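You operate a simulated robot arm through the tools that you are given. There is no shell and no other tool. Be economical: measure what you need, move in short steps, check, and stop when the job is done.

Carry out the task below with a simulated robot arm. There is one attempt and no reset: what you move stays moved.

## Task
Take the blue cleaning tablet and put it on the cleaning counter. Then close the top drawer. Then take the teal spool and put it on the upper shelf of the oak bench. Then open the spinner lid. The order counts.

The check looks at the end state, three seconds after you hand in, the way a careful person would. Anything else that was tipped, shoved, dropped, spilled or broken makes it a failure. Lids that push on must go on centred and level and be pressed home; caps that screw on are set level and turned clockwise until they are tight.

## Robot
A 7-joint arm with a two-finger parallel gripper on a trunk, on a base that drives. Base frame: it is fixed to the floor where the robot stands at the start and does not move with it; the origin is under the middle of the robot, x ahead of it, y to its left, z up. Units: m, degrees, N and s.
Its first joint turns from -166.0 to 166.0 degrees. Places, roughly: blue cleaning tablet (4x4x2 cm) [0.8, 0, 0.9]; cleaning counter [0.1, -2.2, 0.9]; spinner lid [-1.1, 0.8, 1.1]; teal spool (3x3x5 cm) [1.9, 2.1, 0.9]; top drawer [-0.5, -0.5, 0.7]; upper shelf of the oak bench [1.9, 2.5, 0.5]. Payload 4.4 kg.
The tool frame sits at the grasp point between the pads (the TCP): z along the fingers, y along the line on which they close. The tips reach 0.023 m beyond it. The gripper opens to 0.094 m. The fingers are 0.038 m wide and 0.01 m thick; the gripper's body (0.054 by 0.096 m) begins 0.039 m behind the TCP.
Orientation is told as [roll, pitch, yaw] about the base's x, y, z axes, in that order, counted from this pose: with the fingers straight down and closing along the base's y, the tool's x points along the base's -x, its y along +y and its z along -z.

## Interface
- The arm moves only by the tool move_arm. Its argument "motion" is a list of rows, each an object (a shift or turn left out is 0, a gripper value left out holds the last) with "jaw": the gripper command, from -1 (fully open) to 1 (shut), values between in proportion; "offset": the shift along the tool's x, y, z in cm, a list of three; "rotation": the turn, a rotation vector about the tool's x, y, z in degrees, a list of three. In form: [{"jaw": jaw, "offset": [tx, ty, tz], "rotation": [wx, wy, wz]}, ...]. A call has 1 to 10 rows; each row is the pose to reach, as a shift and turn from the pose commanded when the call began, along the tool's axes at that moment. Each row takes 0.2 s and may step no farther than 0.05 m and 8.6 degrees from the row before; otherwise, or with a gripper value out of range, the whole call is refused. Where a pose cannot be reached the arm comes as near as it can. A force on the tool above 40 N (or 10 N above the force at the start of the call, whichever is more), or a blocked arm, ends the call early, and 0.2 s more pass. Each finger travels about 0.108 m/s and halts on what it meets, pressing with about 34 N; the grip force reading is that of the motor and also rises with nothing between the fingers. The clock runs only during rows and for 0.2 s after the last one: add rows that repeat a pose to give the fingers time. It gives the time, the measured TCP pose, the force on the tool (base axes), the opening and the grip force at its end, in the units of the frame above (readings bear some noise), with the torque about the TCP (base axes, N m) and any sound that the robot's microphone picked up, and new pictures: "show" is both (left out), scene, wrist or none.
- Cameras (640 x 400 px; columns grow to the right, rows downward): "scene" is now at [0.1517, 0.2162, 1.4261]; the picture's right is [-0.32, -0.95, 0.00], its down [-0.88, 0.30, -0.36] and it looks along [0.34, -0.12, -0.93] (base axes); focal length 214 px, centre (320, 200). "wrist" rides on the gripper at [0.086, 0.016, -0.074] in the tool frame; the picture's right is [-0.18, 0.98, 0.00], its down [-0.58, -0.11, -0.81] and it looks along [-0.79, -0.15, 0.59] (tool axes); focal length 243 px, centre (320, 200). There is no depth. A picture from a camera that has moved, and an enlarged one, comes with that camera's place and axes in the base frame and with its lens.
- base_move(legs): drives the robot by 1 to 6 legs, each [ahead, left, turn to the left] in m, m and degrees, along the robot's own axes; the way and the turn of a leg run together, so that a leg with both is an arc; at most 1.5 m and 180 degrees a leg. The arm and the cameras ride along, it lands a little off, and it stops where it bumps. It gives what a move gives, and a new picture of the scene camera.
- turn_head(pan, tilt): turns the head with the scene camera to pan (to the left, within 120 degrees either way) and tilt (down, from -29 to 69), counted from straight ahead of the robot. It gives what a move gives, and a new picture of the scene camera.
- enlarge(camera, box): a new picture of the part [left, top, right, bottom] of that camera's present view, enlarged. No time passes.
- close_job(): hands the job in; it is judged then, once.

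Go step by step. Nothing tells you exact positions but the pictures and the camera data: compare them with the known pose of the tool, close in by small moves and look again before you grip or let go. The budget is 165 turns and 260 pictures, counting those below and the enlarged ones. Unless the task says otherwise, let go and move clear before handing in, and close with one line.

The tools are called after ">>>" as name(argument=value, ...) on one line, values as JSON. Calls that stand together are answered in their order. move_arm: Moves the arm, as the interface text tells. Its arguments: {"type":"object","properties":{"motion":{"type":"array","items":{"type":"object","properties":{"jaw":{"type":"number"},"offset":{"type":"array","items":{"type":"number"}},"rotation":{"type":"array","items":{"type":"number"}}}}},"show":{"type":"string","enum":["both","scene","wrist","none"]}},"required":["motion"]} The other tools are called the same way: base_move (legs) drives the base; turn_head (pan, tilt) turns the head that bears the scene camera; enlarge (camera, box) takes an enlarged picture of a part of a camera's view; close_job () hands the job in.

At the start:

```text
clock: 0.0
eef_pos: [-0.3361, 0.1799, 1.4215]
ee_rot: [0.0, 0.0, 0.0]
ft_force: [1.0, -0.5, 0.4]
moment: [0.02, 0.0, 0.03]
finger_gap: 0.0942
gripper_force: 0.2
robot x, y, heading: [0.0024, -0.0, -0.1]
head pan, tilt: [-18.6, 68.8]
```

scene: 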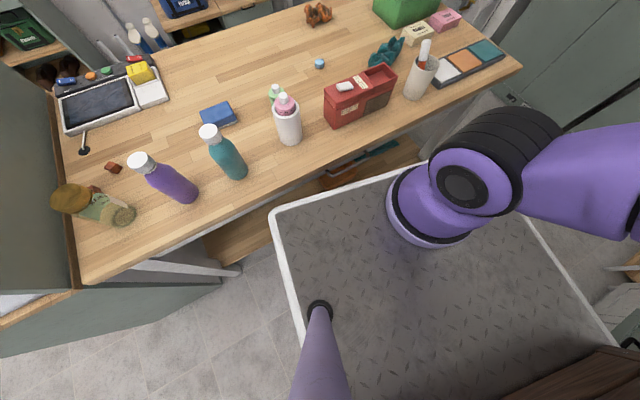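
wrist: 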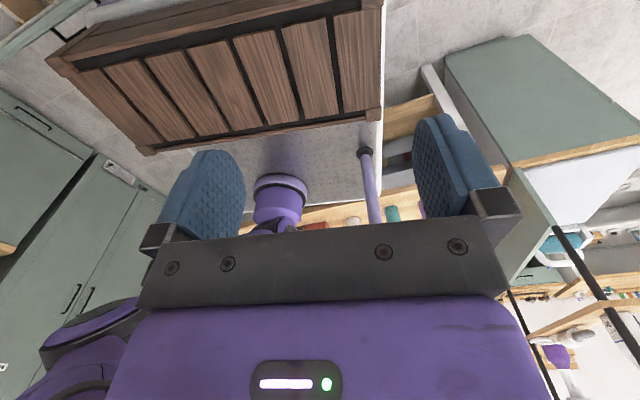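

The small blue block near (319,63) is about at [0.83,-0.02,0.9], so I take it to be the tablet. I'll look closer and survey first.

>>> enlarge(camera="scene", box=[260, 30, 380, 105])

>>> turn_head(pan=-90, tilt=25)

>>> turn_head(pan=60, tilt=15)

>>> turn_head(pan=120, tilt=25)

>>> turn_head(pan=0, tilt=35)

```text
5.33 times, centred on (320, 68) of scene
camera zoom: at [0.1517, 0.2162, 1.4261], right [-0.32, -0.95, 0.0], down [-0.88, 0.3, -0.36], along [0.34, -0.12, -0.93], focal length 1144 px, centre (320, 907)
```

zoom: 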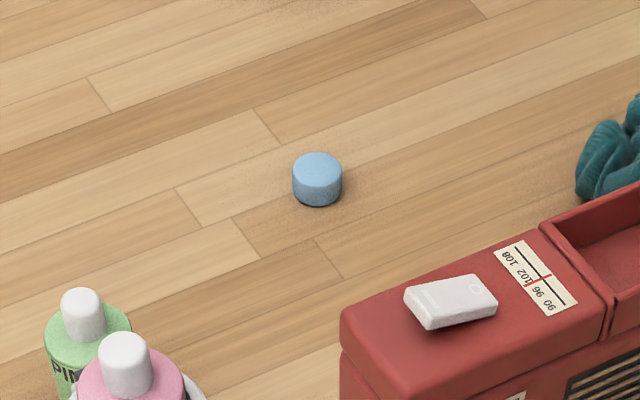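

```text
clock: 1.4
eef_pos: [-0.3355, 0.1792, 1.4226]
ee_rot: [0.0, 0.1, 0.0]
ft_force: [0.0, 0.2, 1.0]
moment: [0.01, -0.04, 0.0]
finger_gap: 0.0939
gripper_force: 0.1
robot x, y, heading: [-0.0017, 0.001, -0.2]
head pan, tilt: [-90.0, 25.0]
camera scene: at [0.0988, 0.142, 1.4855], right [-1.0, 0.0, 0.0], down [0.0, 0.42, -0.91], along [0.0, -0.91, -0.42], focal length 214 px, centre (320, 200)
```

scene: 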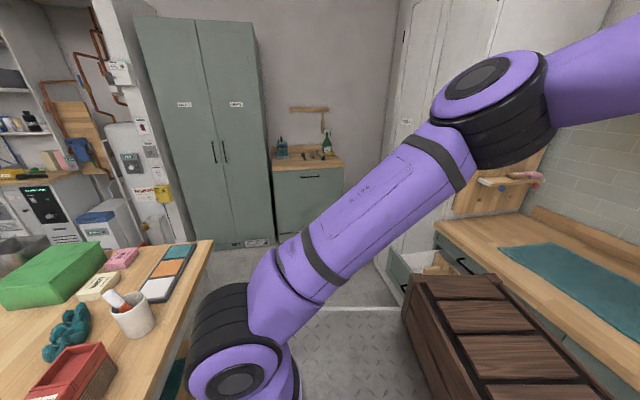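

```text
clock: 3.8
eef_pos: [-0.3354, 0.1803, 1.4211]
ee_rot: [0.0, 0.0, 0.0]
ft_force: [0.2, -0.1, 0.9]
moment: [0.0, 0.01, 0.0]
finger_gap: 0.094
gripper_force: 0.0
robot x, y, heading: [-0.0031, 0.0011, -0.0]
head pan, tilt: [60.0, 15.0]
camera scene: at [0.1454, 0.315, 1.5018], right [0.87, -0.5, 0.0], down [-0.13, -0.22, -0.97], along [0.48, 0.84, -0.26], focal length 214 px, centre (320, 200)
```

scene: 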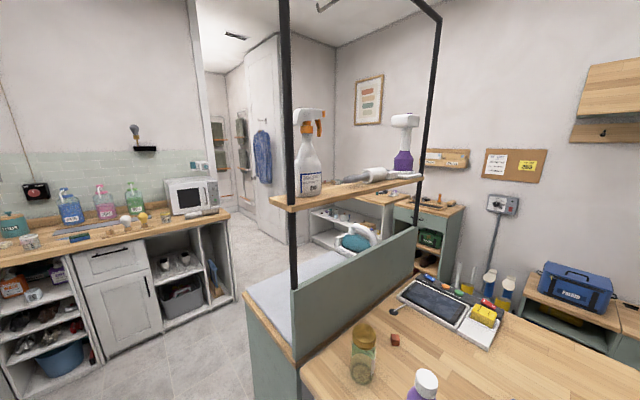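

```text
clock: 5.1
eef_pos: [-0.335, 0.1794, 1.4219]
ee_rot: [0.1, 0.0, 0.0]
ft_force: [0.4, 0.1, -1.0]
moment: [0.0, -0.01, 0.0]
finger_gap: 0.094
gripper_force: 0.1
robot x, y, heading: [-0.0002, -0.0021, -0.1]
head pan, tilt: [120.0, 25.0]
camera scene: at [0.0527, 0.3139, 1.4856], right [0.87, 0.5, 0.0], down [0.21, -0.37, -0.91], along [-0.45, 0.79, -0.42], focal length 214 px, centre (320, 200)
```

scene: 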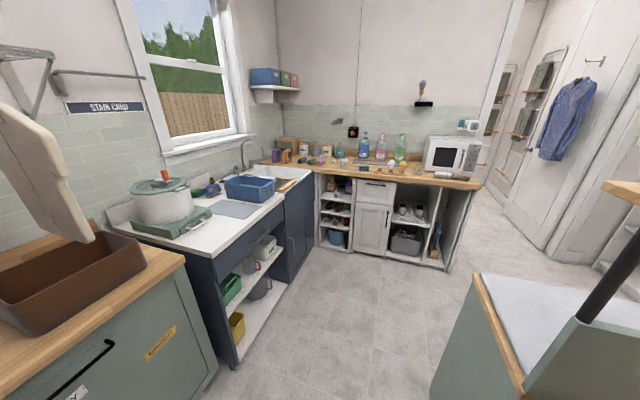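

```text
clock: 7.1
eef_pos: [-0.3366, 0.1799, 1.4227]
ee_rot: [0.0, 0.0, 0.1]
ft_force: [-0.2, 0.1, -0.2]
moment: [-0.01, -0.01, 0.01]
finger_gap: 0.0939
gripper_force: 0.1
robot x, y, heading: [0.0029, -0.0015, 0.0]
head pan, tilt: [0.0, 35.0]
camera scene: at [0.1868, 0.2341, 1.4698], right [0.0, -1.0, 0.0], down [-0.57, 0.0, -0.82], along [0.82, 0.0, -0.57], focal length 214 px, centre (320, 200)
```

scene: 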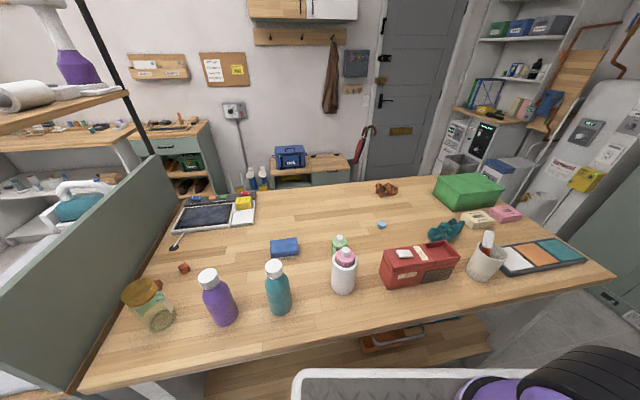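

The tablet is the blue disc at about [0.83,-0.02]. The counter is to the right, the open drawer is right-rear, the spinner is left-rear and the oak bench is far left. I'll swing the arm around its base axis through the rear and right, clear of the head.

>>> move_arm(motion=[{"offset": [1.6, -4.66, 0], "rotation": [0, 0, -4.9]}, {"offset": [2.79, -9.44, 0], "rotation": [0, 0, -9.8]}, {"offset": [3.58, -14.3, 0], "rotation": [0, 0, -14.7]}, {"offset": [3.94, -19.21, 0], "rotation": [0, 0, -19.6]}, {"offset": [3.89, -24.13, 0], "rotation": [0, 0, -24.5]}, {"offset": [3.41, -29.04, 0], "rotation": [0, 0, -29.4]}, {"offset": [2.52, -33.88, 0], "rotation": [0, 0, -34.3]}, {"offset": [1.21, -38.63, 0], "rotation": [0, 0, -39.2]}, {"offset": [-0.49, -43.25, 0], "rotation": [0, 0, -44.1]}, {"offset": [-2.58, -47.71, 0], "rotation": [0, 0, -49]}], show="wrist")

>>> turn_head(pan=-60, tilt=30)

```text
clock: 9.3
eef_pos: [-0.3116, -0.2993, 1.4211]
ee_rot: [0.0, 0.0, 48.8]
ft_force: [-1.0, 0.5, 0.2]
moment: [-0.06, -0.04, 0.0]
finger_gap: 0.0939
gripper_force: 0.2
robot x, y, heading: [-0.0039, -0.0009, -0.2]
head pan, tilt: [0.0, 35.0]
camera wrist: at [-0.3806, -0.3545, 1.496], right [-0.62, 0.78, 0.0], down [0.46, 0.37, 0.81], along [0.63, 0.5, -0.59], focal length 243 px, centre (320, 200)
```

wrist: 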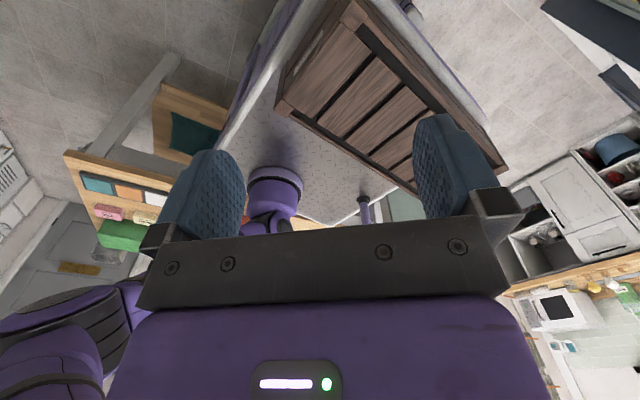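

```text
clock: 10.6
eef_pos: [-0.3113, -0.3007, 1.4217]
ee_rot: [0.0, 0.0, 48.9]
ft_force: [-0.3, 0.3, -0.1]
moment: [-0.01, 0.0, 0.01]
finger_gap: 0.0943
gripper_force: 0.1
robot x, y, heading: [0.0, 0.0003, -0.2]
head pan, tilt: [-60.0, 30.0]
camera scene: at [0.144, 0.1557, 1.4776], right [-0.87, -0.5, 0.0], down [-0.25, 0.43, -0.87], along [0.43, -0.75, -0.5], focal length 214 px, centre (320, 200)
```

scene: 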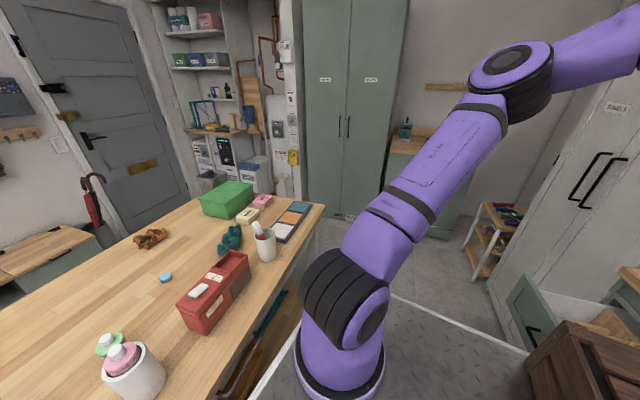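

The swing is clean and rigid about the axis, so I'll continue it.

>>> move_arm(motion=[{"offset": [1.6, -4.66, 0], "rotation": [0, 0, -4.9]}, {"offset": [2.79, -9.44, 0], "rotation": [0, 0, -9.8]}, {"offset": [3.58, -14.3, 0], "rotation": [0, 0, -14.7]}, {"offset": [3.94, -19.21, 0], "rotation": [0, 0, -19.6]}, {"offset": [3.89, -24.13, 0], "rotation": [0, 0, -24.5]}, {"offset": [3.41, -29.04, 0], "rotation": [0, 0, -29.4]}, {"offset": [2.52, -33.88, 0], "rotation": [0, 0, -34.3]}, {"offset": [1.21, -38.63, 0], "rotation": [0, 0, -39.2]}, {"offset": [-0.49, -43.25, 0], "rotation": [0, 0, -44.1]}, {"offset": [-2.58, -47.71, 0], "rotation": [0, 0, -49]}], show="none")

>>> move_arm(motion=[{"offset": [1.6, -4.66, 0], "rotation": [0, 0, -4.9]}, {"offset": [2.79, -9.44, 0], "rotation": [0, 0, -9.8]}, {"offset": [3.58, -14.3, 0], "rotation": [0, 0, -14.7]}, {"offset": [3.94, -19.21, 0], "rotation": [0, 0, -19.6]}, {"offset": [3.89, -24.13, 0], "rotation": [0, 0, -24.5]}, {"offset": [3.41, -29.04, 0], "rotation": [0, 0, -29.4]}, {"offset": [2.52, -33.88, 0], "rotation": [0, 0, -34.3]}, {"offset": [1.21, -38.63, 0], "rotation": [0, 0, -39.2]}, {"offset": [-0.49, -43.25, 0], "rotation": [0, 0, -44.1]}, {"offset": [-2.58, -47.71, 0], "rotation": [0, 0, -49]}], show="both")

```text
clock: 12.8
eef_pos: [0.0667, -0.5931, 1.4245]
ee_rot: [0.0, 0.0, 97.9]
ft_force: [-2.6, -0.2, 0.2]
moment: [0.0, -0.05, 0.0]
finger_gap: 0.0938
gripper_force: 0.1
robot x, y, heading: [-0.0007, 0.0001, 0.0]
head pan, tilt: [-60.0, 30.0]
```

```text
clock: 15.0
eef_pos: [0.5191, -0.5749, 1.4295]
ee_rot: [-0.1, 0.0, 147.1]
ft_force: [-0.4, -1.3, -0.6]
moment: [-0.05, -0.05, -0.03]
finger_gap: 0.0937
gripper_force: 0.1
out of reach, approached as far as the arm can: row 9, 10
robot x, y, heading: [0.0005, -0.0011, 0.0]
head pan, tilt: [-60.0, 30.0]
camera scene: at [0.1438, 0.1557, 1.4776], right [-0.87, -0.5, 0.0], down [-0.25, 0.43, -0.87], along [0.43, -0.75, -0.5], focal length 214 px, centre (320, 200)
camera wrist: at [0.5818, -0.6355, 1.5038], right [-0.69, -0.72, 0.0], down [-0.43, 0.41, 0.81], along [-0.58, 0.56, -0.59], focal length 243 px, centre (320, 200)
```

scene: 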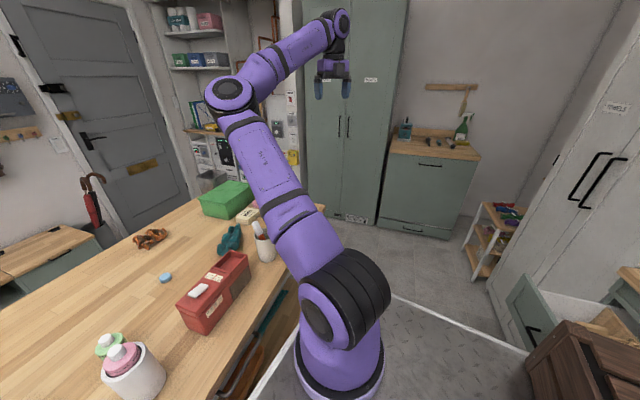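
wrist: 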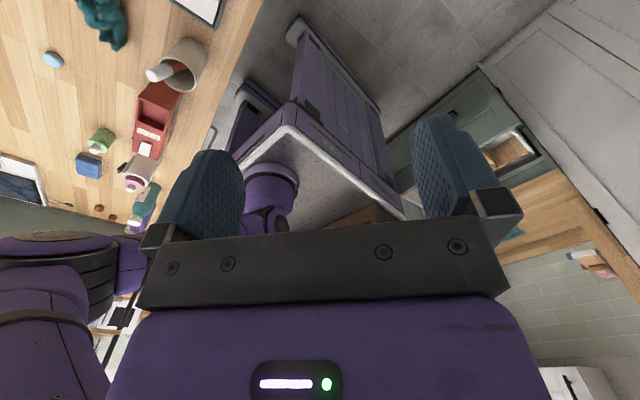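

The first joint seems to have hit its limit in this swing. I'll test whether the arm can still work out towards the front from here with a translation.

>>> move_arm(motion=[{"offset": [1.8, -4.1, 0]}, {"offset": [3.6, -8.2, 0]}, {"offset": [5.4, -12.3, 0]}, {"offset": [7.2, -16.4, 0]}, {"offset": [9, -20.5, 0]}, {"offset": [10.8, -24.6, 0]}, {"offset": [12.6, -28.7, 0]}, {"offset": [14.4, -32.8, 0]}], show="scene")

```text
clock: 16.8
eef_pos: [0.6656, -0.5618, 1.4668]
ee_rot: [0.0, 0.1, 147.0]
ft_force: [0.3, -0.2, -0.9]
moment: [-0.05, -0.03, 0.01]
finger_gap: 0.0942
gripper_force: 0.1
out of reach, approached as far as the arm can: row 1, 2, 3, 4, 5, 6, 7, 8
robot x, y, heading: [-0.0004, 0.0017, -0.2]
head pan, tilt: [-60.0, 30.0]
camera scene: at [0.1441, 0.1558, 1.4776], right [-0.87, -0.5, 0.0], down [-0.25, 0.43, -0.87], along [0.43, -0.75, -0.5], focal length 214 px, centre (320, 200)
```

scene: 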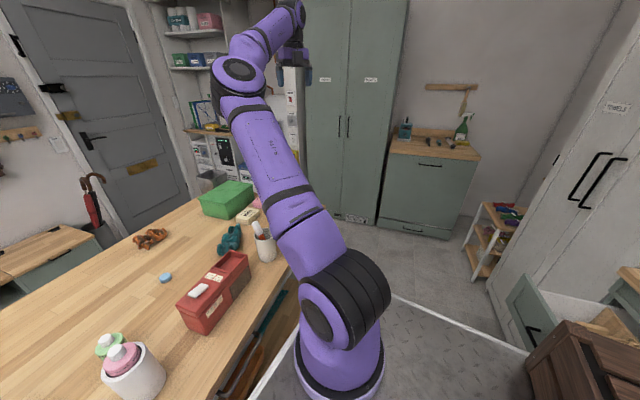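

This branch is at its joint limit. I'll retrace the swing to the rear-right, then take the tool over the shoulder to the front so the elbow switches sides.

>>> move_arm(motion=[{"offset": [-1.8, 4.1, 0]}, {"offset": [-3.6, 8.2, 0]}, {"offset": [-5.4, 12.3, 0]}, {"offset": [-7.2, 16.4, 0]}, {"offset": [-9, 20.5, 0]}, {"offset": [-10.8, 24.6, 0]}, {"offset": [-12.6, 28.7, 0]}, {"offset": [-14.4, 32.8, 0]}], show="none")

>>> move_arm(motion=[{"offset": [1.6, 4.66, 0], "rotation": [0, 0, 4.9]}, {"offset": [2.79, 9.44, 0], "rotation": [0, 0, 9.8]}, {"offset": [3.58, 14.3, 0], "rotation": [0, 0, 14.7]}], show="none")

```text
clock: 18.6
eef_pos: [0.3647, -0.7551, 1.4547]
ee_rot: [0.1, 0.0, 147.3]
ft_force: [1.4, 1.3, 0.7]
moment: [-0.02, 0.11, -0.01]
finger_gap: 0.0939
gripper_force: 0.0
robot x, y, heading: [0.0013, 0.0007, -0.1]
head pan, tilt: [-60.0, 30.0]
```

```text
clock: 19.4
eef_pos: [0.3083, -0.8276, 1.3924]
ee_rot: [-0.1, -0.1, 132.9]
ft_force: [1.5, -0.8, -2.6]
moment: [0.08, 0.13, -0.02]
finger_gap: 0.0938
gripper_force: 0.0
out of reach, approached as far as the arm can: row 1, 2, 3
robot x, y, heading: [-0.0007, -0.0038, 0.0]
head pan, tilt: [-60.0, 30.0]
```

>>> turn_head(pan=-80, tilt=15)

```text
clock: 20.2
eef_pos: [0.3056, -0.8254, 1.3958]
ee_rot: [0.0, 0.0, 132.9]
ft_force: [0.0, -0.5, -0.1]
moment: [-0.01, 0.02, -0.01]
finger_gap: 0.094
gripper_force: 0.1
robot x, y, heading: [-0.001, 0.0002, 0.1]
head pan, tilt: [-80.0, 15.0]
camera scene: at [0.1151, 0.142, 1.5017], right [-0.98, -0.17, 0.0], down [-0.05, 0.26, -0.97], along [0.17, -0.95, -0.26], focal length 214 px, centre (320, 200)
```

scene: 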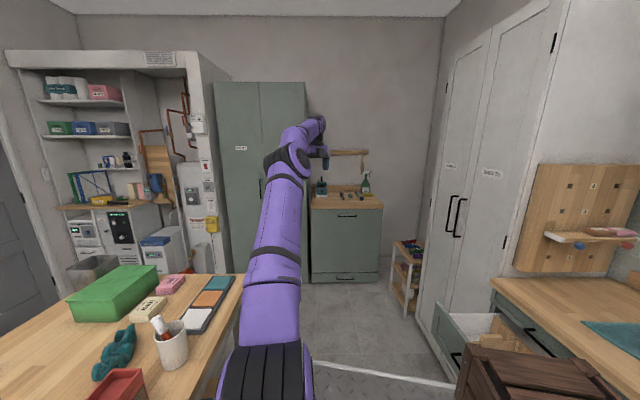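

The arm is now extended to the robot's right, roughly straight. From here I'll sweep the tool towards the front at large radius.

>>> move_arm(motion=[{"offset": [0.57, -4.86, 0]}, {"offset": [1.14, -9.72, 0]}, {"offset": [1.7, -14.58, 0]}, {"offset": [2.27, -19.44, 0]}, {"offset": [2.84, -24.3, 0]}, {"offset": [3.4, -29.16, 0]}, {"offset": [3.97, -34.02, 0]}, {"offset": [4.53, -38.88, 0]}, {"offset": [5.1, -43.74, 0]}, {"offset": [5.65, -48.6, 0]}], show="scene")

```text
clock: 22.4
eef_pos: [0.7016, -0.541, 1.3891]
ee_rot: [0.0, 0.1, 132.2]
ft_force: [-0.5, -0.2, 0.6]
moment: [0.02, -0.04, 0.02]
finger_gap: 0.0941
gripper_force: 0.0
robot x, y, heading: [-0.0018, -0.0021, 0.1]
head pan, tilt: [-80.0, 15.0]
camera scene: at [0.1147, 0.1417, 1.5019], right [-0.98, -0.17, 0.0], down [-0.04, 0.26, -0.97], along [0.17, -0.95, -0.26], focal length 214 px, centre (320, 200)
```

scene: 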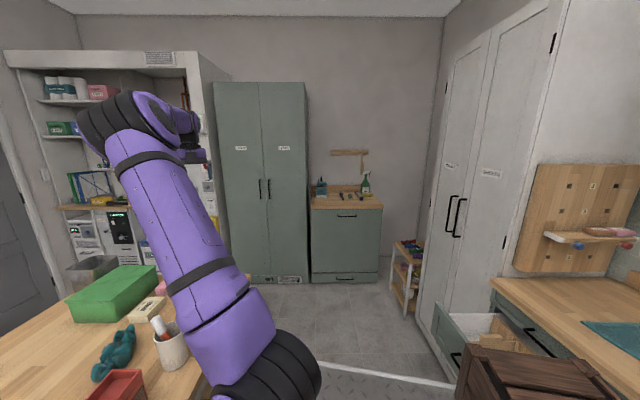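

>>> move_arm(motion=[{"offset": [-1.44, -4.71, 0]}, {"offset": [-2.88, -9.42, 0]}, {"offset": [-4.3, -14.1, 0]}, {"offset": [-5.75, -18.8, 0]}, {"offset": [-7.2, -23.5, 0]}, {"offset": [-8.6, -28.2, 0]}, {"offset": [-10, -32.9, 0]}, {"offset": [-11.5, -37.7, 0]}], show="scene")

```text
refused: row 8 steps farther than a row can; nothing moved
```

>>> move_arm(motion=[{"offset": [-1.44, -4.71, 0]}, {"offset": [-2.88, -9.42, 0]}, {"offset": [-4.3, -14.1, 0]}, {"offset": [-5.75, -18.8, 0]}, {"offset": [-7.2, -23.5, 0]}, {"offset": [-8.6, -28.2, 0]}, {"offset": [-10, -32.9, 0]}, {"offset": [-11.4, -37.5, 0]}], show="scene")

```text
clock: 24.2
eef_pos: [0.7747, -0.5094, 1.3994]
ee_rot: [-0.1, -0.2, 132.6]
ft_force: [0.4, 1.4, -0.4]
moment: [-0.01, 0.02, -0.01]
finger_gap: 0.0939
gripper_force: 0.0
out of reach, approached as far as the arm can: row 2, 3, 4, 5, 6, 7, 8
robot x, y, heading: [0.0023, 0.001, 0.3]
head pan, tilt: [-80.0, 15.0]
camera scene: at [0.1153, 0.1419, 1.5018], right [-0.98, -0.17, 0.0], down [-0.05, 0.26, -0.97], along [0.17, -0.95, -0.26], focal length 214 px, centre (320, 200)
```

scene: 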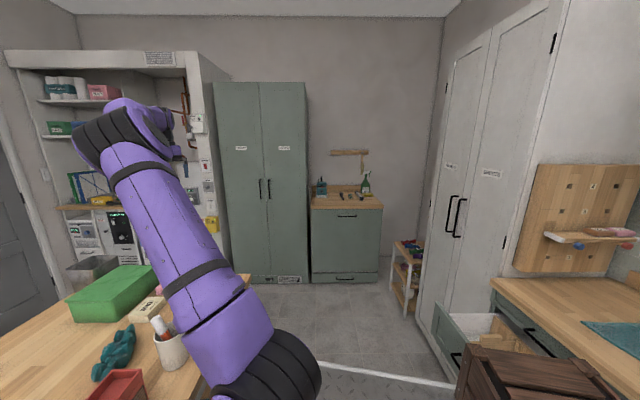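

This side is joint-limited. I'll go back to the rear-right and then cross over the shoulder, so the elbow stays right while the tool comes to the front.

>>> move_arm(motion=[{"offset": [-1.7, 4.21, 0], "rotation": [0, 0, 2.8]}, {"offset": [-3.4, 8.42, 0], "rotation": [0, 0, 5.6]}, {"offset": [-5.1, 12.63, 0], "rotation": [0, 0, 8.4]}, {"offset": [-6.8, 16.84, 0], "rotation": [0, 0, 11.2]}, {"offset": [-8.5, 21.05, 0], "rotation": [0, 0, 14]}, {"offset": [-10.2, 25.26, 0], "rotation": [0, 0, 16.8]}, {"offset": [-11.9, 29.47, 0], "rotation": [0, 0, 19.6]}, {"offset": [-13.6, 33.68, 0], "rotation": [0, 0, 22.4]}, {"offset": [-15.3, 37.89, 0], "rotation": [0, 0, 25.2]}, {"offset": [-17, 42.1, 0], "rotation": [0, 0, 28]}], show="none")

>>> move_arm(motion=[{"offset": [-2.24, 3.86, 0], "rotation": [0, 0, 2.8]}, {"offset": [-4.48, 7.72, 0], "rotation": [0, 0, 5.6]}, {"offset": [-6.72, 11.58, 0], "rotation": [0, 0, 8.4]}, {"offset": [-8.96, 15.44, 0], "rotation": [0, 0, 11.2]}, {"offset": [-11.2, 19.3, 0], "rotation": [0, 0, 14]}, {"offset": [-13.44, 23.16, 0], "rotation": [0, 0, 16.8]}, {"offset": [-15.68, 27.02, 0], "rotation": [0, 0, 19.6]}, {"offset": [-17.92, 30.88, 0], "rotation": [0, 0, 22.4]}, {"offset": [-20.16, 34.74, 0], "rotation": [0, 0, 25.2]}, {"offset": [-22.4, 38.6, 0], "rotation": [0, 0, 28]}], show="none")

>>> move_arm(motion=[{"offset": [-2.39, 2.93, -1], "rotation": [0, 0, 2.8]}, {"offset": [-4.78, 5.86, -2], "rotation": [0, 0, 5.6]}, {"offset": [-7.17, 8.79, -3], "rotation": [0, 0, 8.4]}, {"offset": [-9.56, 11.72, -4], "rotation": [0, 0, 11.2]}, {"offset": [-11.95, 14.65, -5], "rotation": [0, 0, 14]}, {"offset": [-14.34, 17.58, -6], "rotation": [0, 0, 16.8]}, {"offset": [-16.73, 20.51, -7], "rotation": [0, 0, 19.6]}, {"offset": [-19.12, 23.44, -8], "rotation": [0, 0, 22.4]}, {"offset": [-21.51, 26.37, -9], "rotation": [0, 0, 25.2]}, {"offset": [-23.9, 29.3, -10], "rotation": [0, 0, 28]}], show="scene")

```text
clock: 26.4
eef_pos: [0.3663, -0.6508, 1.3968]
ee_rot: [0.0, -0.1, 104.4]
ft_force: [1.5, -0.3, -0.5]
moment: [-0.02, 0.05, -0.01]
finger_gap: 0.0939
gripper_force: 0.1
robot x, y, heading: [-0.0015, -0.0013, 0.2]
head pan, tilt: [-80.0, 15.0]
```

```text
clock: 28.6
eef_pos: [-0.0607, -0.531, 1.3971]
ee_rot: [0.1, 0.1, 76.3]
ft_force: [1.7, 0.7, 0.7]
moment: [-0.02, 0.04, 0.02]
finger_gap: 0.094
gripper_force: 0.1
robot x, y, heading: [-0.0004, 0.0007, 0.1]
head pan, tilt: [-80.0, 15.0]
```

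```text
clock: 30.8
eef_pos: [-0.2901, -0.2324, 1.4967]
ee_rot: [0.0, 0.0, 48.3]
ft_force: [0.9, -0.3, 0.7]
moment: [0.04, 0.09, 0.02]
finger_gap: 0.0942
gripper_force: 0.0
robot x, y, heading: [-0.0002, -0.001, 0.3]
head pan, tilt: [-80.0, 15.0]
camera scene: at [0.1155, 0.1417, 1.5018], right [-0.98, -0.17, 0.0], down [-0.05, 0.26, -0.97], along [0.17, -0.95, -0.26], focal length 214 px, centre (320, 200)
```

scene: 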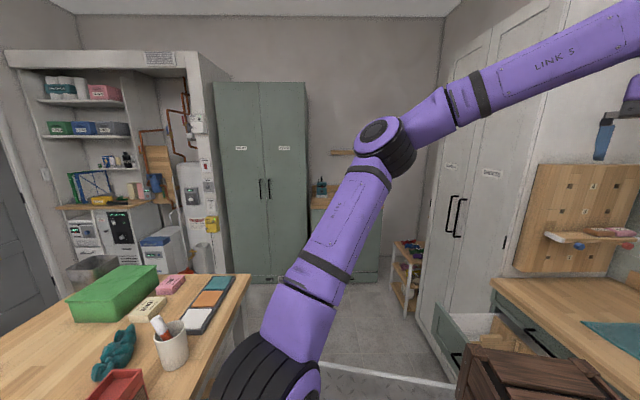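

>>> turn_head(pan=-20, tilt=20)

>>> move_arm(motion=[{"offset": [-3.81, -2.63, 0]}, {"offset": [-7.62, -5.26, 0]}, {"offset": [-11.43, -7.89, 0]}, {"offset": [-15.24, -10.52, 0]}, {"offset": [-19.05, -13.15, 0]}, {"offset": [-22.86, -15.78, 0]}, {"offset": [-26.67, -18.41, 0]}, {"offset": [-30.48, -21.04, 0]}, {"offset": [-34.29, -23.67, 0]}, {"offset": [-38.1, -26.3, 0]}], show="both")

```text
clock: 32.1
eef_pos: [-0.291, -0.2321, 1.4958]
ee_rot: [-0.1, 0.0, 48.3]
ft_force: [-0.2, 0.1, 0.5]
moment: [-0.02, 0.0, 0.0]
finger_gap: 0.0938
gripper_force: 0.0
robot x, y, heading: [-0.0002, 0.001, -0.1]
head pan, tilt: [-20.0, 20.0]
camera scene: at [0.1862, 0.2021, 1.4937], right [-0.34, -0.94, 0.0], down [-0.32, 0.12, -0.94], along [0.88, -0.32, -0.34], focal length 214 px, centre (320, 200)
```

scene: 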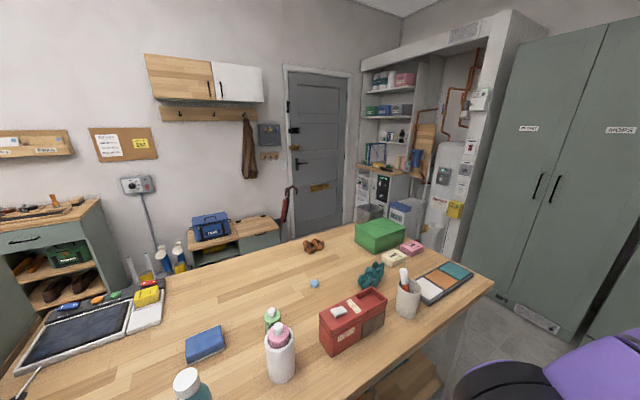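

```text
clock: 34.3
eef_pos: [0.1561, -0.1233, 1.4964]
ee_rot: [-0.1, -0.2, 48.2]
ft_force: [-1.2, -0.7, -0.8]
moment: [0.07, -0.12, 0.04]
finger_gap: 0.094
gripper_force: 0.1
robot x, y, heading: [0.0003, 0.0027, -0.0]
head pan, tilt: [-20.0, 20.0]
camera scene: at [0.1851, 0.2013, 1.4939], right [-0.34, -0.94, 0.0], down [-0.32, 0.12, -0.94], along [0.88, -0.32, -0.34], focal length 214 px, centre (320, 200)
camera wrist: at [0.0865, -0.1766, 1.5687], right [-0.61, 0.79, 0.0], down [0.47, 0.36, 0.81], along [0.64, 0.49, -0.59], focal length 243 px, centre (320, 200)
```

scene: 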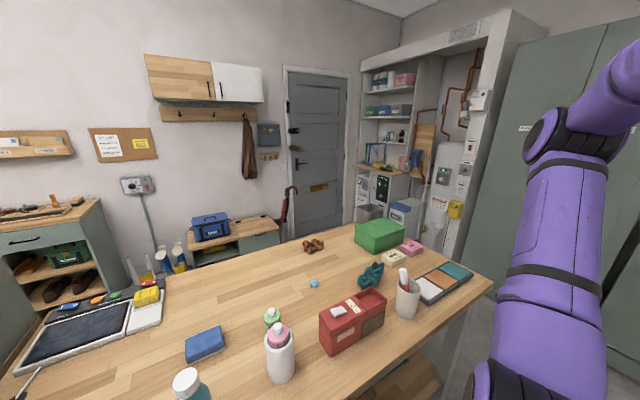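
wrist: 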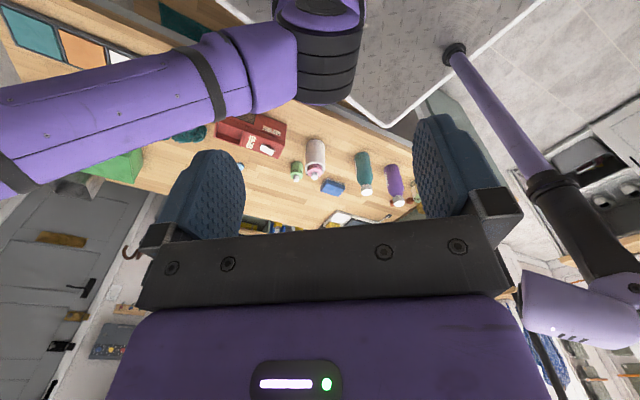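

The crossing works; I'll continue to the front.

>>> move_arm(motion=[{"offset": [-3.66, -2.76, 0]}, {"offset": [-7.32, -5.52, 0]}, {"offset": [-10.98, -8.28, 0]}, {"offset": [-14.64, -11.04, 0]}, {"offset": [-18.3, -13.8, 0]}, {"offset": [-21.96, -16.56, 0]}, {"offset": [-25.62, -19.32, 0]}, {"offset": [-29.28, -22.08, 0]}, {"offset": [-32.94, -24.84, 0]}, {"offset": [-36.6, -27.6, 0]}], show="both")

```text
clock: 36.7
eef_pos: [0.6004, 0.0322, 1.4973]
ee_rot: [0.0, 0.1, 57.4]
ft_force: [0.3, 0.3, -0.8]
moment: [-0.07, 0.01, 0.0]
finger_gap: 0.0939
gripper_force: 0.2
out of reach, approached as far as the arm can: row 2, 3, 4
robot x, y, heading: [0.0039, 0.002, 0.2]
head pan, tilt: [-20.0, 20.0]
stopped in row 10: the arm was blocked; the commanded pose is now the measured one
camera scene: at [0.1866, 0.2029, 1.4935], right [-0.34, -0.94, 0.0], down [-0.32, 0.12, -0.94], along [0.88, -0.32, -0.34], focal length 214 px, centre (320, 200)
camera wrist: at [0.5403, -0.0312, 1.5711], right [-0.73, 0.68, 0.0], down [0.41, 0.43, 0.81], along [0.55, 0.59, -0.59], focal length 243 px, centre (320, 200)
```

scene: 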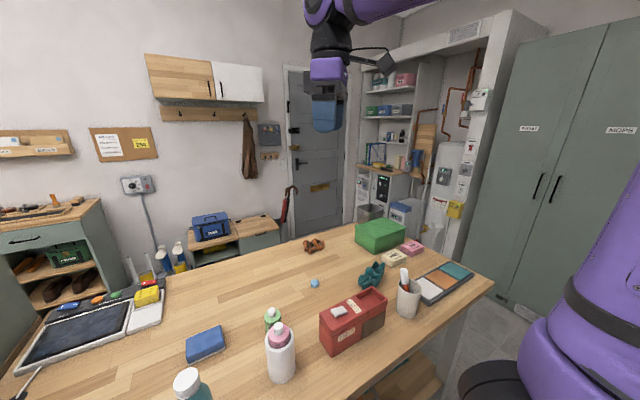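
wrist: 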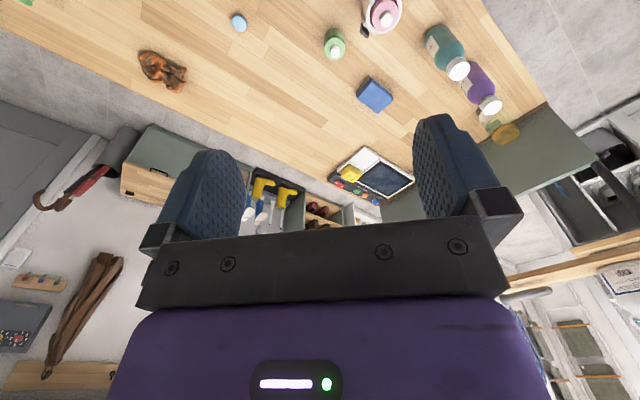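

The tool is in front now. From both pictures the tablet is at about (0.828,-0.005), so I'll move above it.

>>> move_arm(motion=[{"offset": [-0.92, -2.12, 4]}, {"offset": [-1.84, -4.24, 8]}, {"offset": [-2.76, -6.36, 12]}, {"offset": [-3.68, -8.48, 16]}, {"offset": [-4.6, -10.6, 20]}, {"offset": [-5.52, -12.72, 24]}, {"offset": [-6.44, -14.84, 28]}, {"offset": [-7.36, -16.96, 32]}, {"offset": [-8.28, -19.08, 36]}, {"offset": [-9.2, -21.2, 40]}], show="both")

```text
clock: 38.9
eef_pos: [0.8263, -0.0079, 1.0979]
ee_rot: [-0.2, -0.1, 57.3]
ft_force: [-0.5, 0.4, 0.0]
moment: [-0.02, -0.04, -0.01]
finger_gap: 0.0942
gripper_force: 0.0
robot x, y, heading: [-0.001, -0.004, -0.2]
head pan, tilt: [-20.0, 20.0]
camera scene: at [0.1857, 0.202, 1.4937], right [-0.34, -0.94, 0.0], down [-0.32, 0.12, -0.94], along [0.88, -0.32, -0.34], focal length 214 px, centre (320, 200)
camera wrist: at [0.7661, -0.0717, 1.1716], right [-0.73, 0.69, 0.0], down [0.4, 0.43, 0.81], along [0.55, 0.59, -0.59], focal length 243 px, centre (320, 200)
```

scene: 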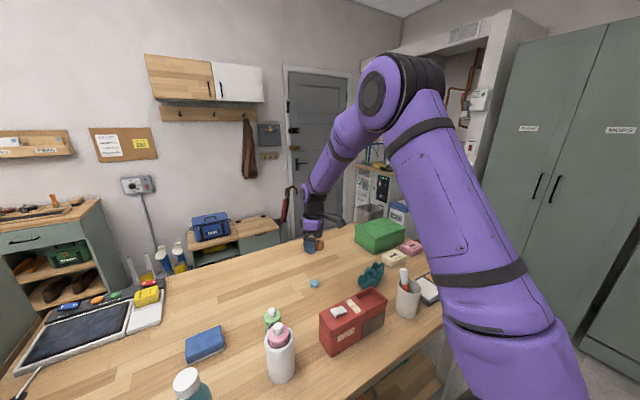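
wrist: 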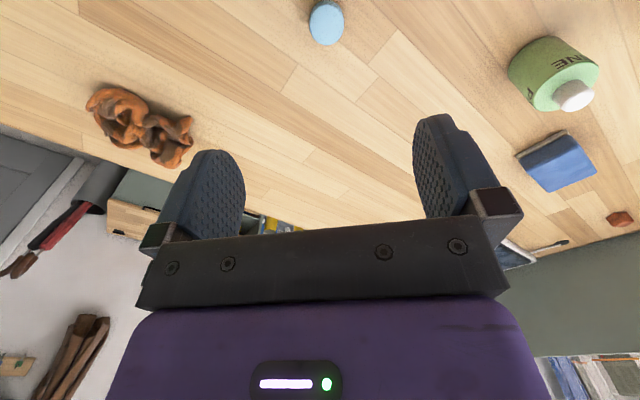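

The tool is nearly over the tablet. I'll go down 17 cm and look.

>>> move_arm(motion=[{"offset": [0, 0.5, 4.5]}, {"offset": [0, 0.5, 9]}, {"offset": [0, 0.5, 13.5]}, {"offset": [0, 0.5, 16]}], show="both")

```text
clock: 39.9
eef_pos: [0.8237, -0.0063, 0.9403]
ee_rot: [0.0, -0.1, 57.2]
ft_force: [-0.4, -0.5, -0.1]
moment: [0.02, -0.01, -0.01]
finger_gap: 0.0939
gripper_force: 0.0
robot x, y, heading: [-0.0018, -0.0001, 0.0]
head pan, tilt: [-20.0, 20.0]
camera scene: at [0.1861, 0.202, 1.4937], right [-0.34, -0.94, 0.0], down [-0.32, 0.12, -0.94], along [0.88, -0.32, -0.34], focal length 214 px, centre (320, 200)
camera wrist: at [0.7628, -0.0708, 1.0145], right [-0.73, 0.69, 0.0], down [0.4, 0.43, 0.81], along [0.55, 0.59, -0.59], focal length 243 px, centre (320, 200)
```

scene: 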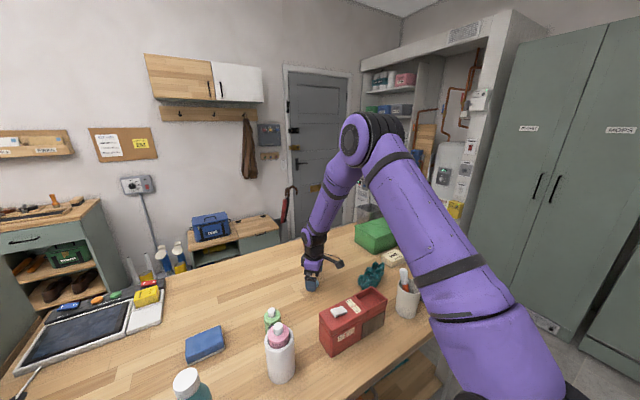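
wrist: 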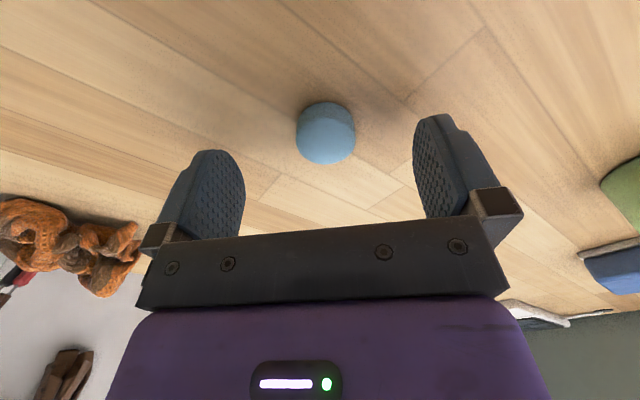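

>>> move_arm(motion=[{"offset": [-0.6, 0.1, 1.4]}, {"offset": [-0.6, 0.1, 2.8]}], show="wrist")

>>> enlarge(camera="scene", box=[270, 230, 370, 300])

```text
clock: 40.5
eef_pos: [0.8255, -0.0001, 0.9224]
ee_rot: [-0.3, -0.1, 57.3]
ft_force: [-13.3, -3.0, 25.3]
moment: [0.22, 1.57, 0.2]
finger_gap: 0.094
gripper_force: 0.1
robot x, y, heading: [0.0006, 0.0035, 0.0]
head pan, tilt: [-20.0, 20.0]
stopped in row 2: the force on the tool passed its limit at 62 N (the readings are from after the stop); the commanded pose is now the measured one
camera wrist: at [0.7655, -0.0649, 0.9968], right [-0.73, 0.69, 0.0], down [0.4, 0.43, 0.81], along [0.56, 0.59, -0.59], focal length 243 px, centre (320, 200)
```

wrist: 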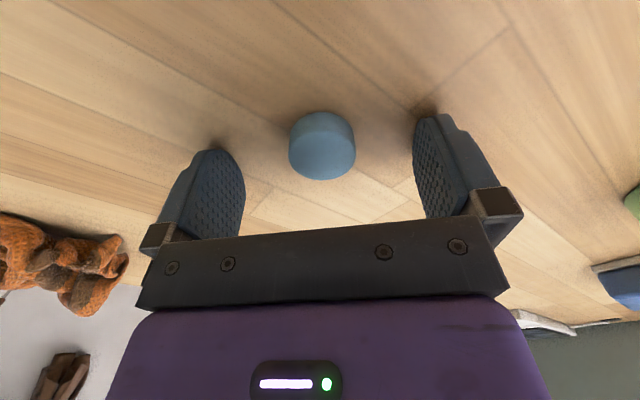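

```text
5.71 times, centred on (320, 265) of scene
camera zoom: at [0.1851, 0.2018, 1.4938], right [-0.34, -0.94, 0.0], down [-0.32, 0.12, -0.94], along [0.88, -0.32, -0.34], focal length 1226 px, centre (320, -171)
```

zoom: 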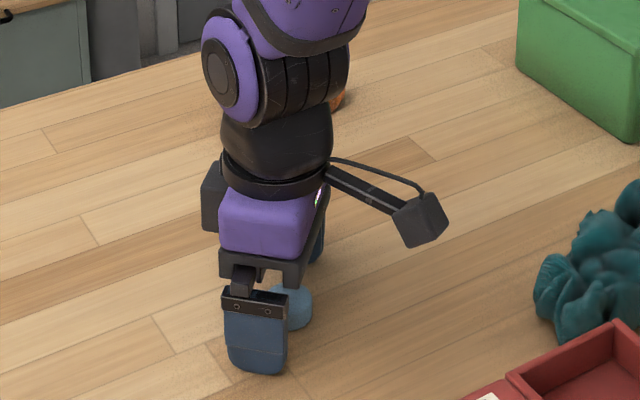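

The tips touched the table, so its surface is at z≈0.90 and the tablet centre is near (0.818,-0.007). I'll lift slightly, centre and grip.

>>> move_arm(motion=[{"offset": [0, 0, -0.8]}, {"offset": [1.1, 0.1, -0.8]}, {"offset": [1.1, 0.1, -0.5]}], show="wrist")

>>> move_arm(motion=[{"jaw": 0.0}, {"jaw": 1.0}, {"jaw": 1.0}, {"jaw": 1.0}], show="wrist")

```text
clock: 41.3
eef_pos: [0.8208, -0.0093, 0.9269]
ee_rot: [-0.2, -0.1, 57.4]
ft_force: [0.2, -0.1, 0.7]
moment: [-0.01, 0.05, -0.01]
finger_gap: 0.0941
gripper_force: 0.0
robot x, y, heading: [0.0013, 0.0051, 0.2]
head pan, tilt: [-20.0, 20.0]
camera wrist: at [0.7602, -0.0732, 1.0002], right [-0.73, 0.69, 0.0], down [0.4, 0.43, 0.81], along [0.56, 0.59, -0.59], focal length 243 px, centre (320, 200)
```

wrist: 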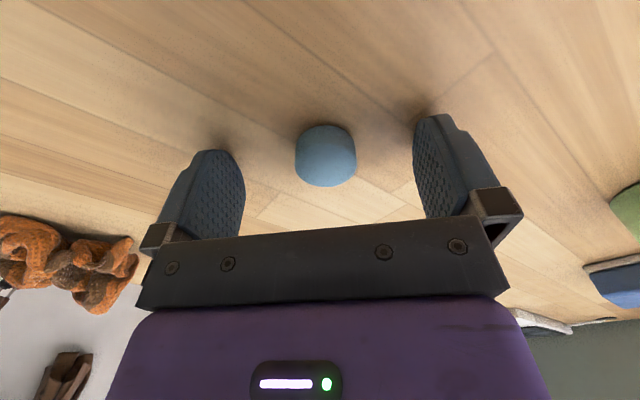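

```text
clock: 42.3
eef_pos: [0.8196, -0.0091, 0.9271]
ee_rot: [-0.1, -0.1, 57.3]
ft_force: [0.0, -0.1, 0.0]
moment: [0.01, -0.01, 0.0]
finger_gap: 0.0296
gripper_force: 34.3
robot x, y, heading: [0.0017, 0.0009, -0.1]
head pan, tilt: [-20.0, 20.0]
camera wrist: at [0.76, -0.0735, 1.0001], right [-0.73, 0.69, 0.0], down [0.4, 0.43, 0.81], along [0.56, 0.59, -0.59], focal length 243 px, centre (320, 200)
```

wrist: 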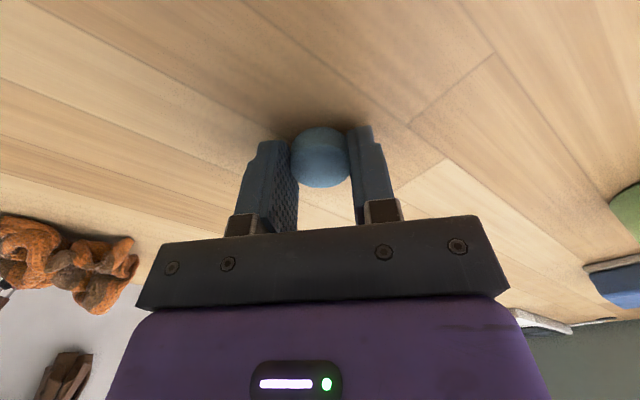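

The gap of 2.96 cm matches the disc's width in the picture, so the tablet is held centred. I'll lift and look at the way to the counter.

>>> move_arm(motion=[{"offset": [0, 0, -4.5]}, {"offset": [0, 0, -9]}, {"offset": [0, 0, -13.5]}, {"offset": [0, 0, -18]}, {"offset": [0, 0, -22]}], show="wrist")

>>> turn_head(pan=-115, tilt=45)

>>> turn_head(pan=-75, tilt=45)

```text
clock: 43.5
eef_pos: [0.8175, -0.0076, 1.1437]
ee_rot: [-0.1, -0.1, 57.3]
ft_force: [0.0, 0.5, -1.2]
moment: [0.03, 0.04, -0.02]
finger_gap: 0.0294
gripper_force: 34.0
robot x, y, heading: [0.0034, -0.0029, -0.2]
head pan, tilt: [-20.0, 20.0]
camera wrist: at [0.7576, -0.0714, 1.2183], right [-0.73, 0.69, 0.0], down [0.4, 0.43, 0.81], along [0.55, 0.59, -0.59], focal length 243 px, centre (320, 200)
```

wrist: 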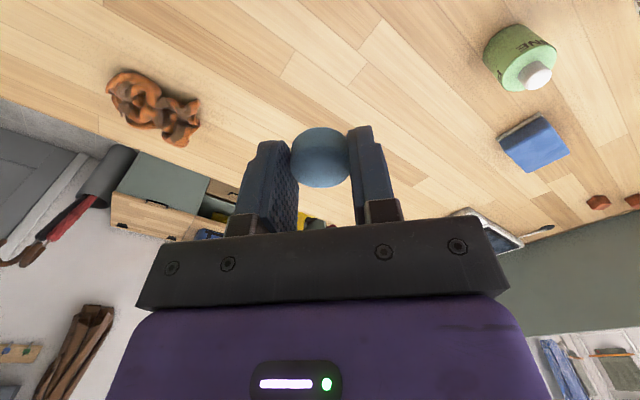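

```text
clock: 45.2
eef_pos: [0.819, -0.008, 1.1444]
ee_rot: [-0.1, -0.2, 57.3]
ft_force: [1.0, 0.1, -0.6]
moment: [0.0, -0.01, 0.02]
finger_gap: 0.0298
gripper_force: 34.5
robot x, y, heading: [0.0015, -0.0002, -0.2]
head pan, tilt: [-115.0, 45.0]
camera scene: at [0.0647, 0.1602, 1.455], right [-0.91, 0.42, 0.0], down [0.3, 0.64, -0.71], along [-0.3, -0.64, -0.71], focal length 214 px, centre (320, 200)
```

scene: 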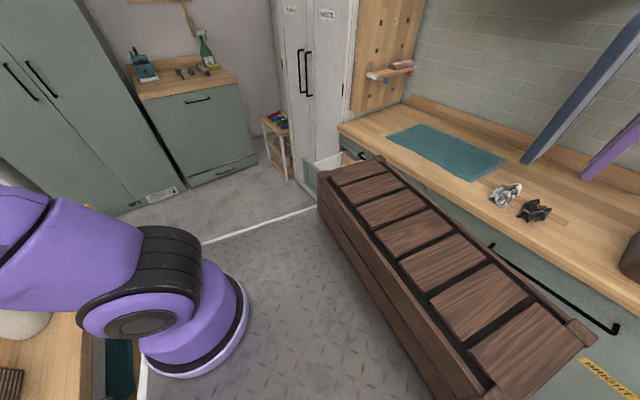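

```text
clock: 46.2
eef_pos: [0.8177, -0.0081, 1.1434]
ee_rot: [-0.2, -0.1, 57.3]
ft_force: [-0.9, -0.1, -0.6]
moment: [0.02, -0.01, -0.03]
finger_gap: 0.0296
gripper_force: 34.2
robot x, y, heading: [0.0038, 0.0011, 0.2]
head pan, tilt: [-75.0, 45.0]
camera scene: at [0.12, 0.1553, 1.455], right [-0.97, -0.26, 0.0], down [-0.18, 0.68, -0.71], along [0.18, -0.68, -0.71], focal length 214 px, centre (320, 200)
```

scene: 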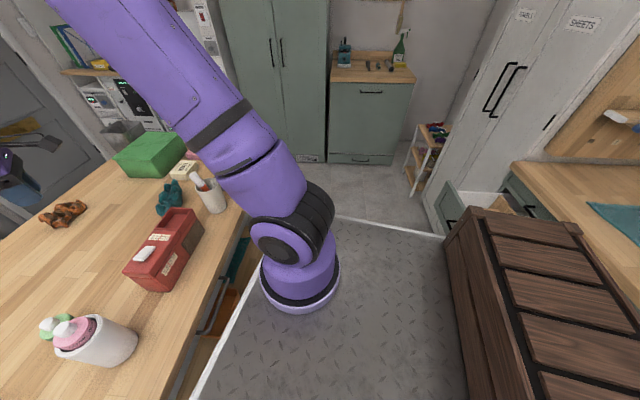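

The tray is roughly ±0.36 × ±0.29 m and the open drawer's front is at about x=-0.27. I'll raise the load, back off 9 cm, turn right in place, then look at the lane.

>>> move_arm(motion=[{"offset": [0, 0, -4.5]}, {"offset": [0, 0, -9]}, {"offset": [0, 0, -13.5]}, {"offset": [0, 0, -18]}], show="none")

>>> base_move(legs=[[-0.09, 0, 0]])

```text
clock: 47.2
eef_pos: [0.8225, -0.0078, 1.3281]
ee_rot: [-0.1, -0.1, 57.3]
ft_force: [0.7, -0.1, -0.7]
moment: [0.0, -0.01, -0.02]
finger_gap: 0.0295
gripper_force: 34.3
robot x, y, heading: [0.0005, -0.0015, -0.0]
head pan, tilt: [-75.0, 45.0]
```

```text
clock: 48.4
eef_pos: [0.7316, -0.0103, 1.3271]
ee_rot: [-0.2, -0.2, 57.1]
ft_force: [-0.1, -0.1, -0.1]
moment: [-0.03, 0.0, 0.02]
finger_gap: 0.0294
gripper_force: 33.5
robot x, y, heading: [-0.0941, 0.0012, -0.1]
head pan, tilt: [-75.0, 45.0]
camera scene: at [0.0295, 0.1552, 1.455], right [-0.97, -0.26, 0.0], down [-0.18, 0.68, -0.71], along [0.18, -0.68, -0.71], focal length 214 px, centre (320, 200)
```

scene: 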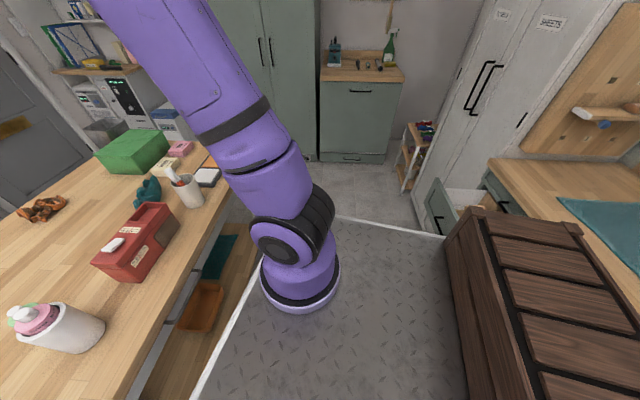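

>>> base_move(legs=[[0, 0, -45]])

>>> turn_head(pan=-45, tilt=50)

```text
clock: 50.9
eef_pos: [0.4715, -0.5982, 1.3291]
ee_rot: [-0.2, 0.0, 11.0]
ft_force: [-0.8, -1.1, 0.1]
moment: [0.0, 0.01, -0.01]
finger_gap: 0.0294
gripper_force: 34.3
robot x, y, heading: [-0.0946, -0.0015, -46.3]
head pan, tilt: [-75.0, 45.0]
camera scene: at [0.1045, 0.0198, 1.455], right [-0.85, 0.52, 0.0], down [0.37, 0.6, -0.71], along [-0.37, -0.6, -0.71], focal length 214 px, centre (320, 200)
```

scene: 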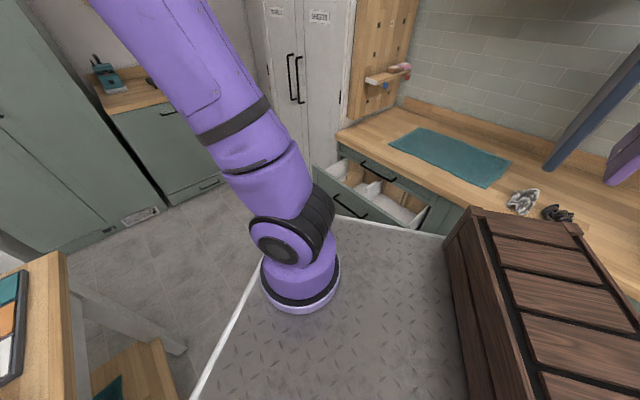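

```text
clock: 51.8
eef_pos: [0.4713, -0.5978, 1.3275]
ee_rot: [-0.2, -0.1, 11.1]
ft_force: [0.3, 0.4, -0.6]
moment: [-0.02, -0.07, -0.01]
finger_gap: 0.0296
gripper_force: 33.9
robot x, y, heading: [-0.0878, 0.0005, -46.1]
head pan, tilt: [-45.0, 50.0]
camera scene: at [0.145, 0.0123, 1.4481], right [-1.0, 0.02, 0.0], down [0.02, 0.77, -0.64], along [-0.01, -0.64, -0.77], focal length 214 px, centre (320, 200)
```

scene: 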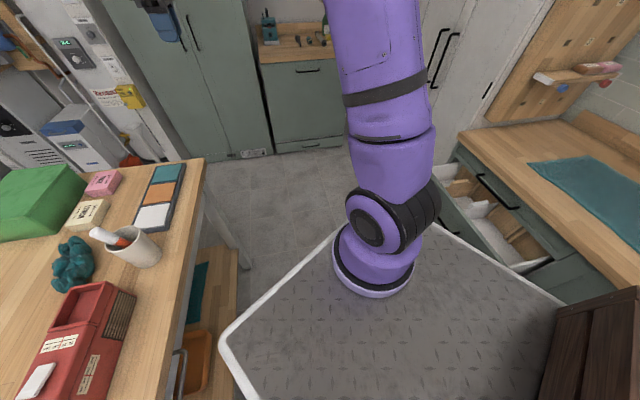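

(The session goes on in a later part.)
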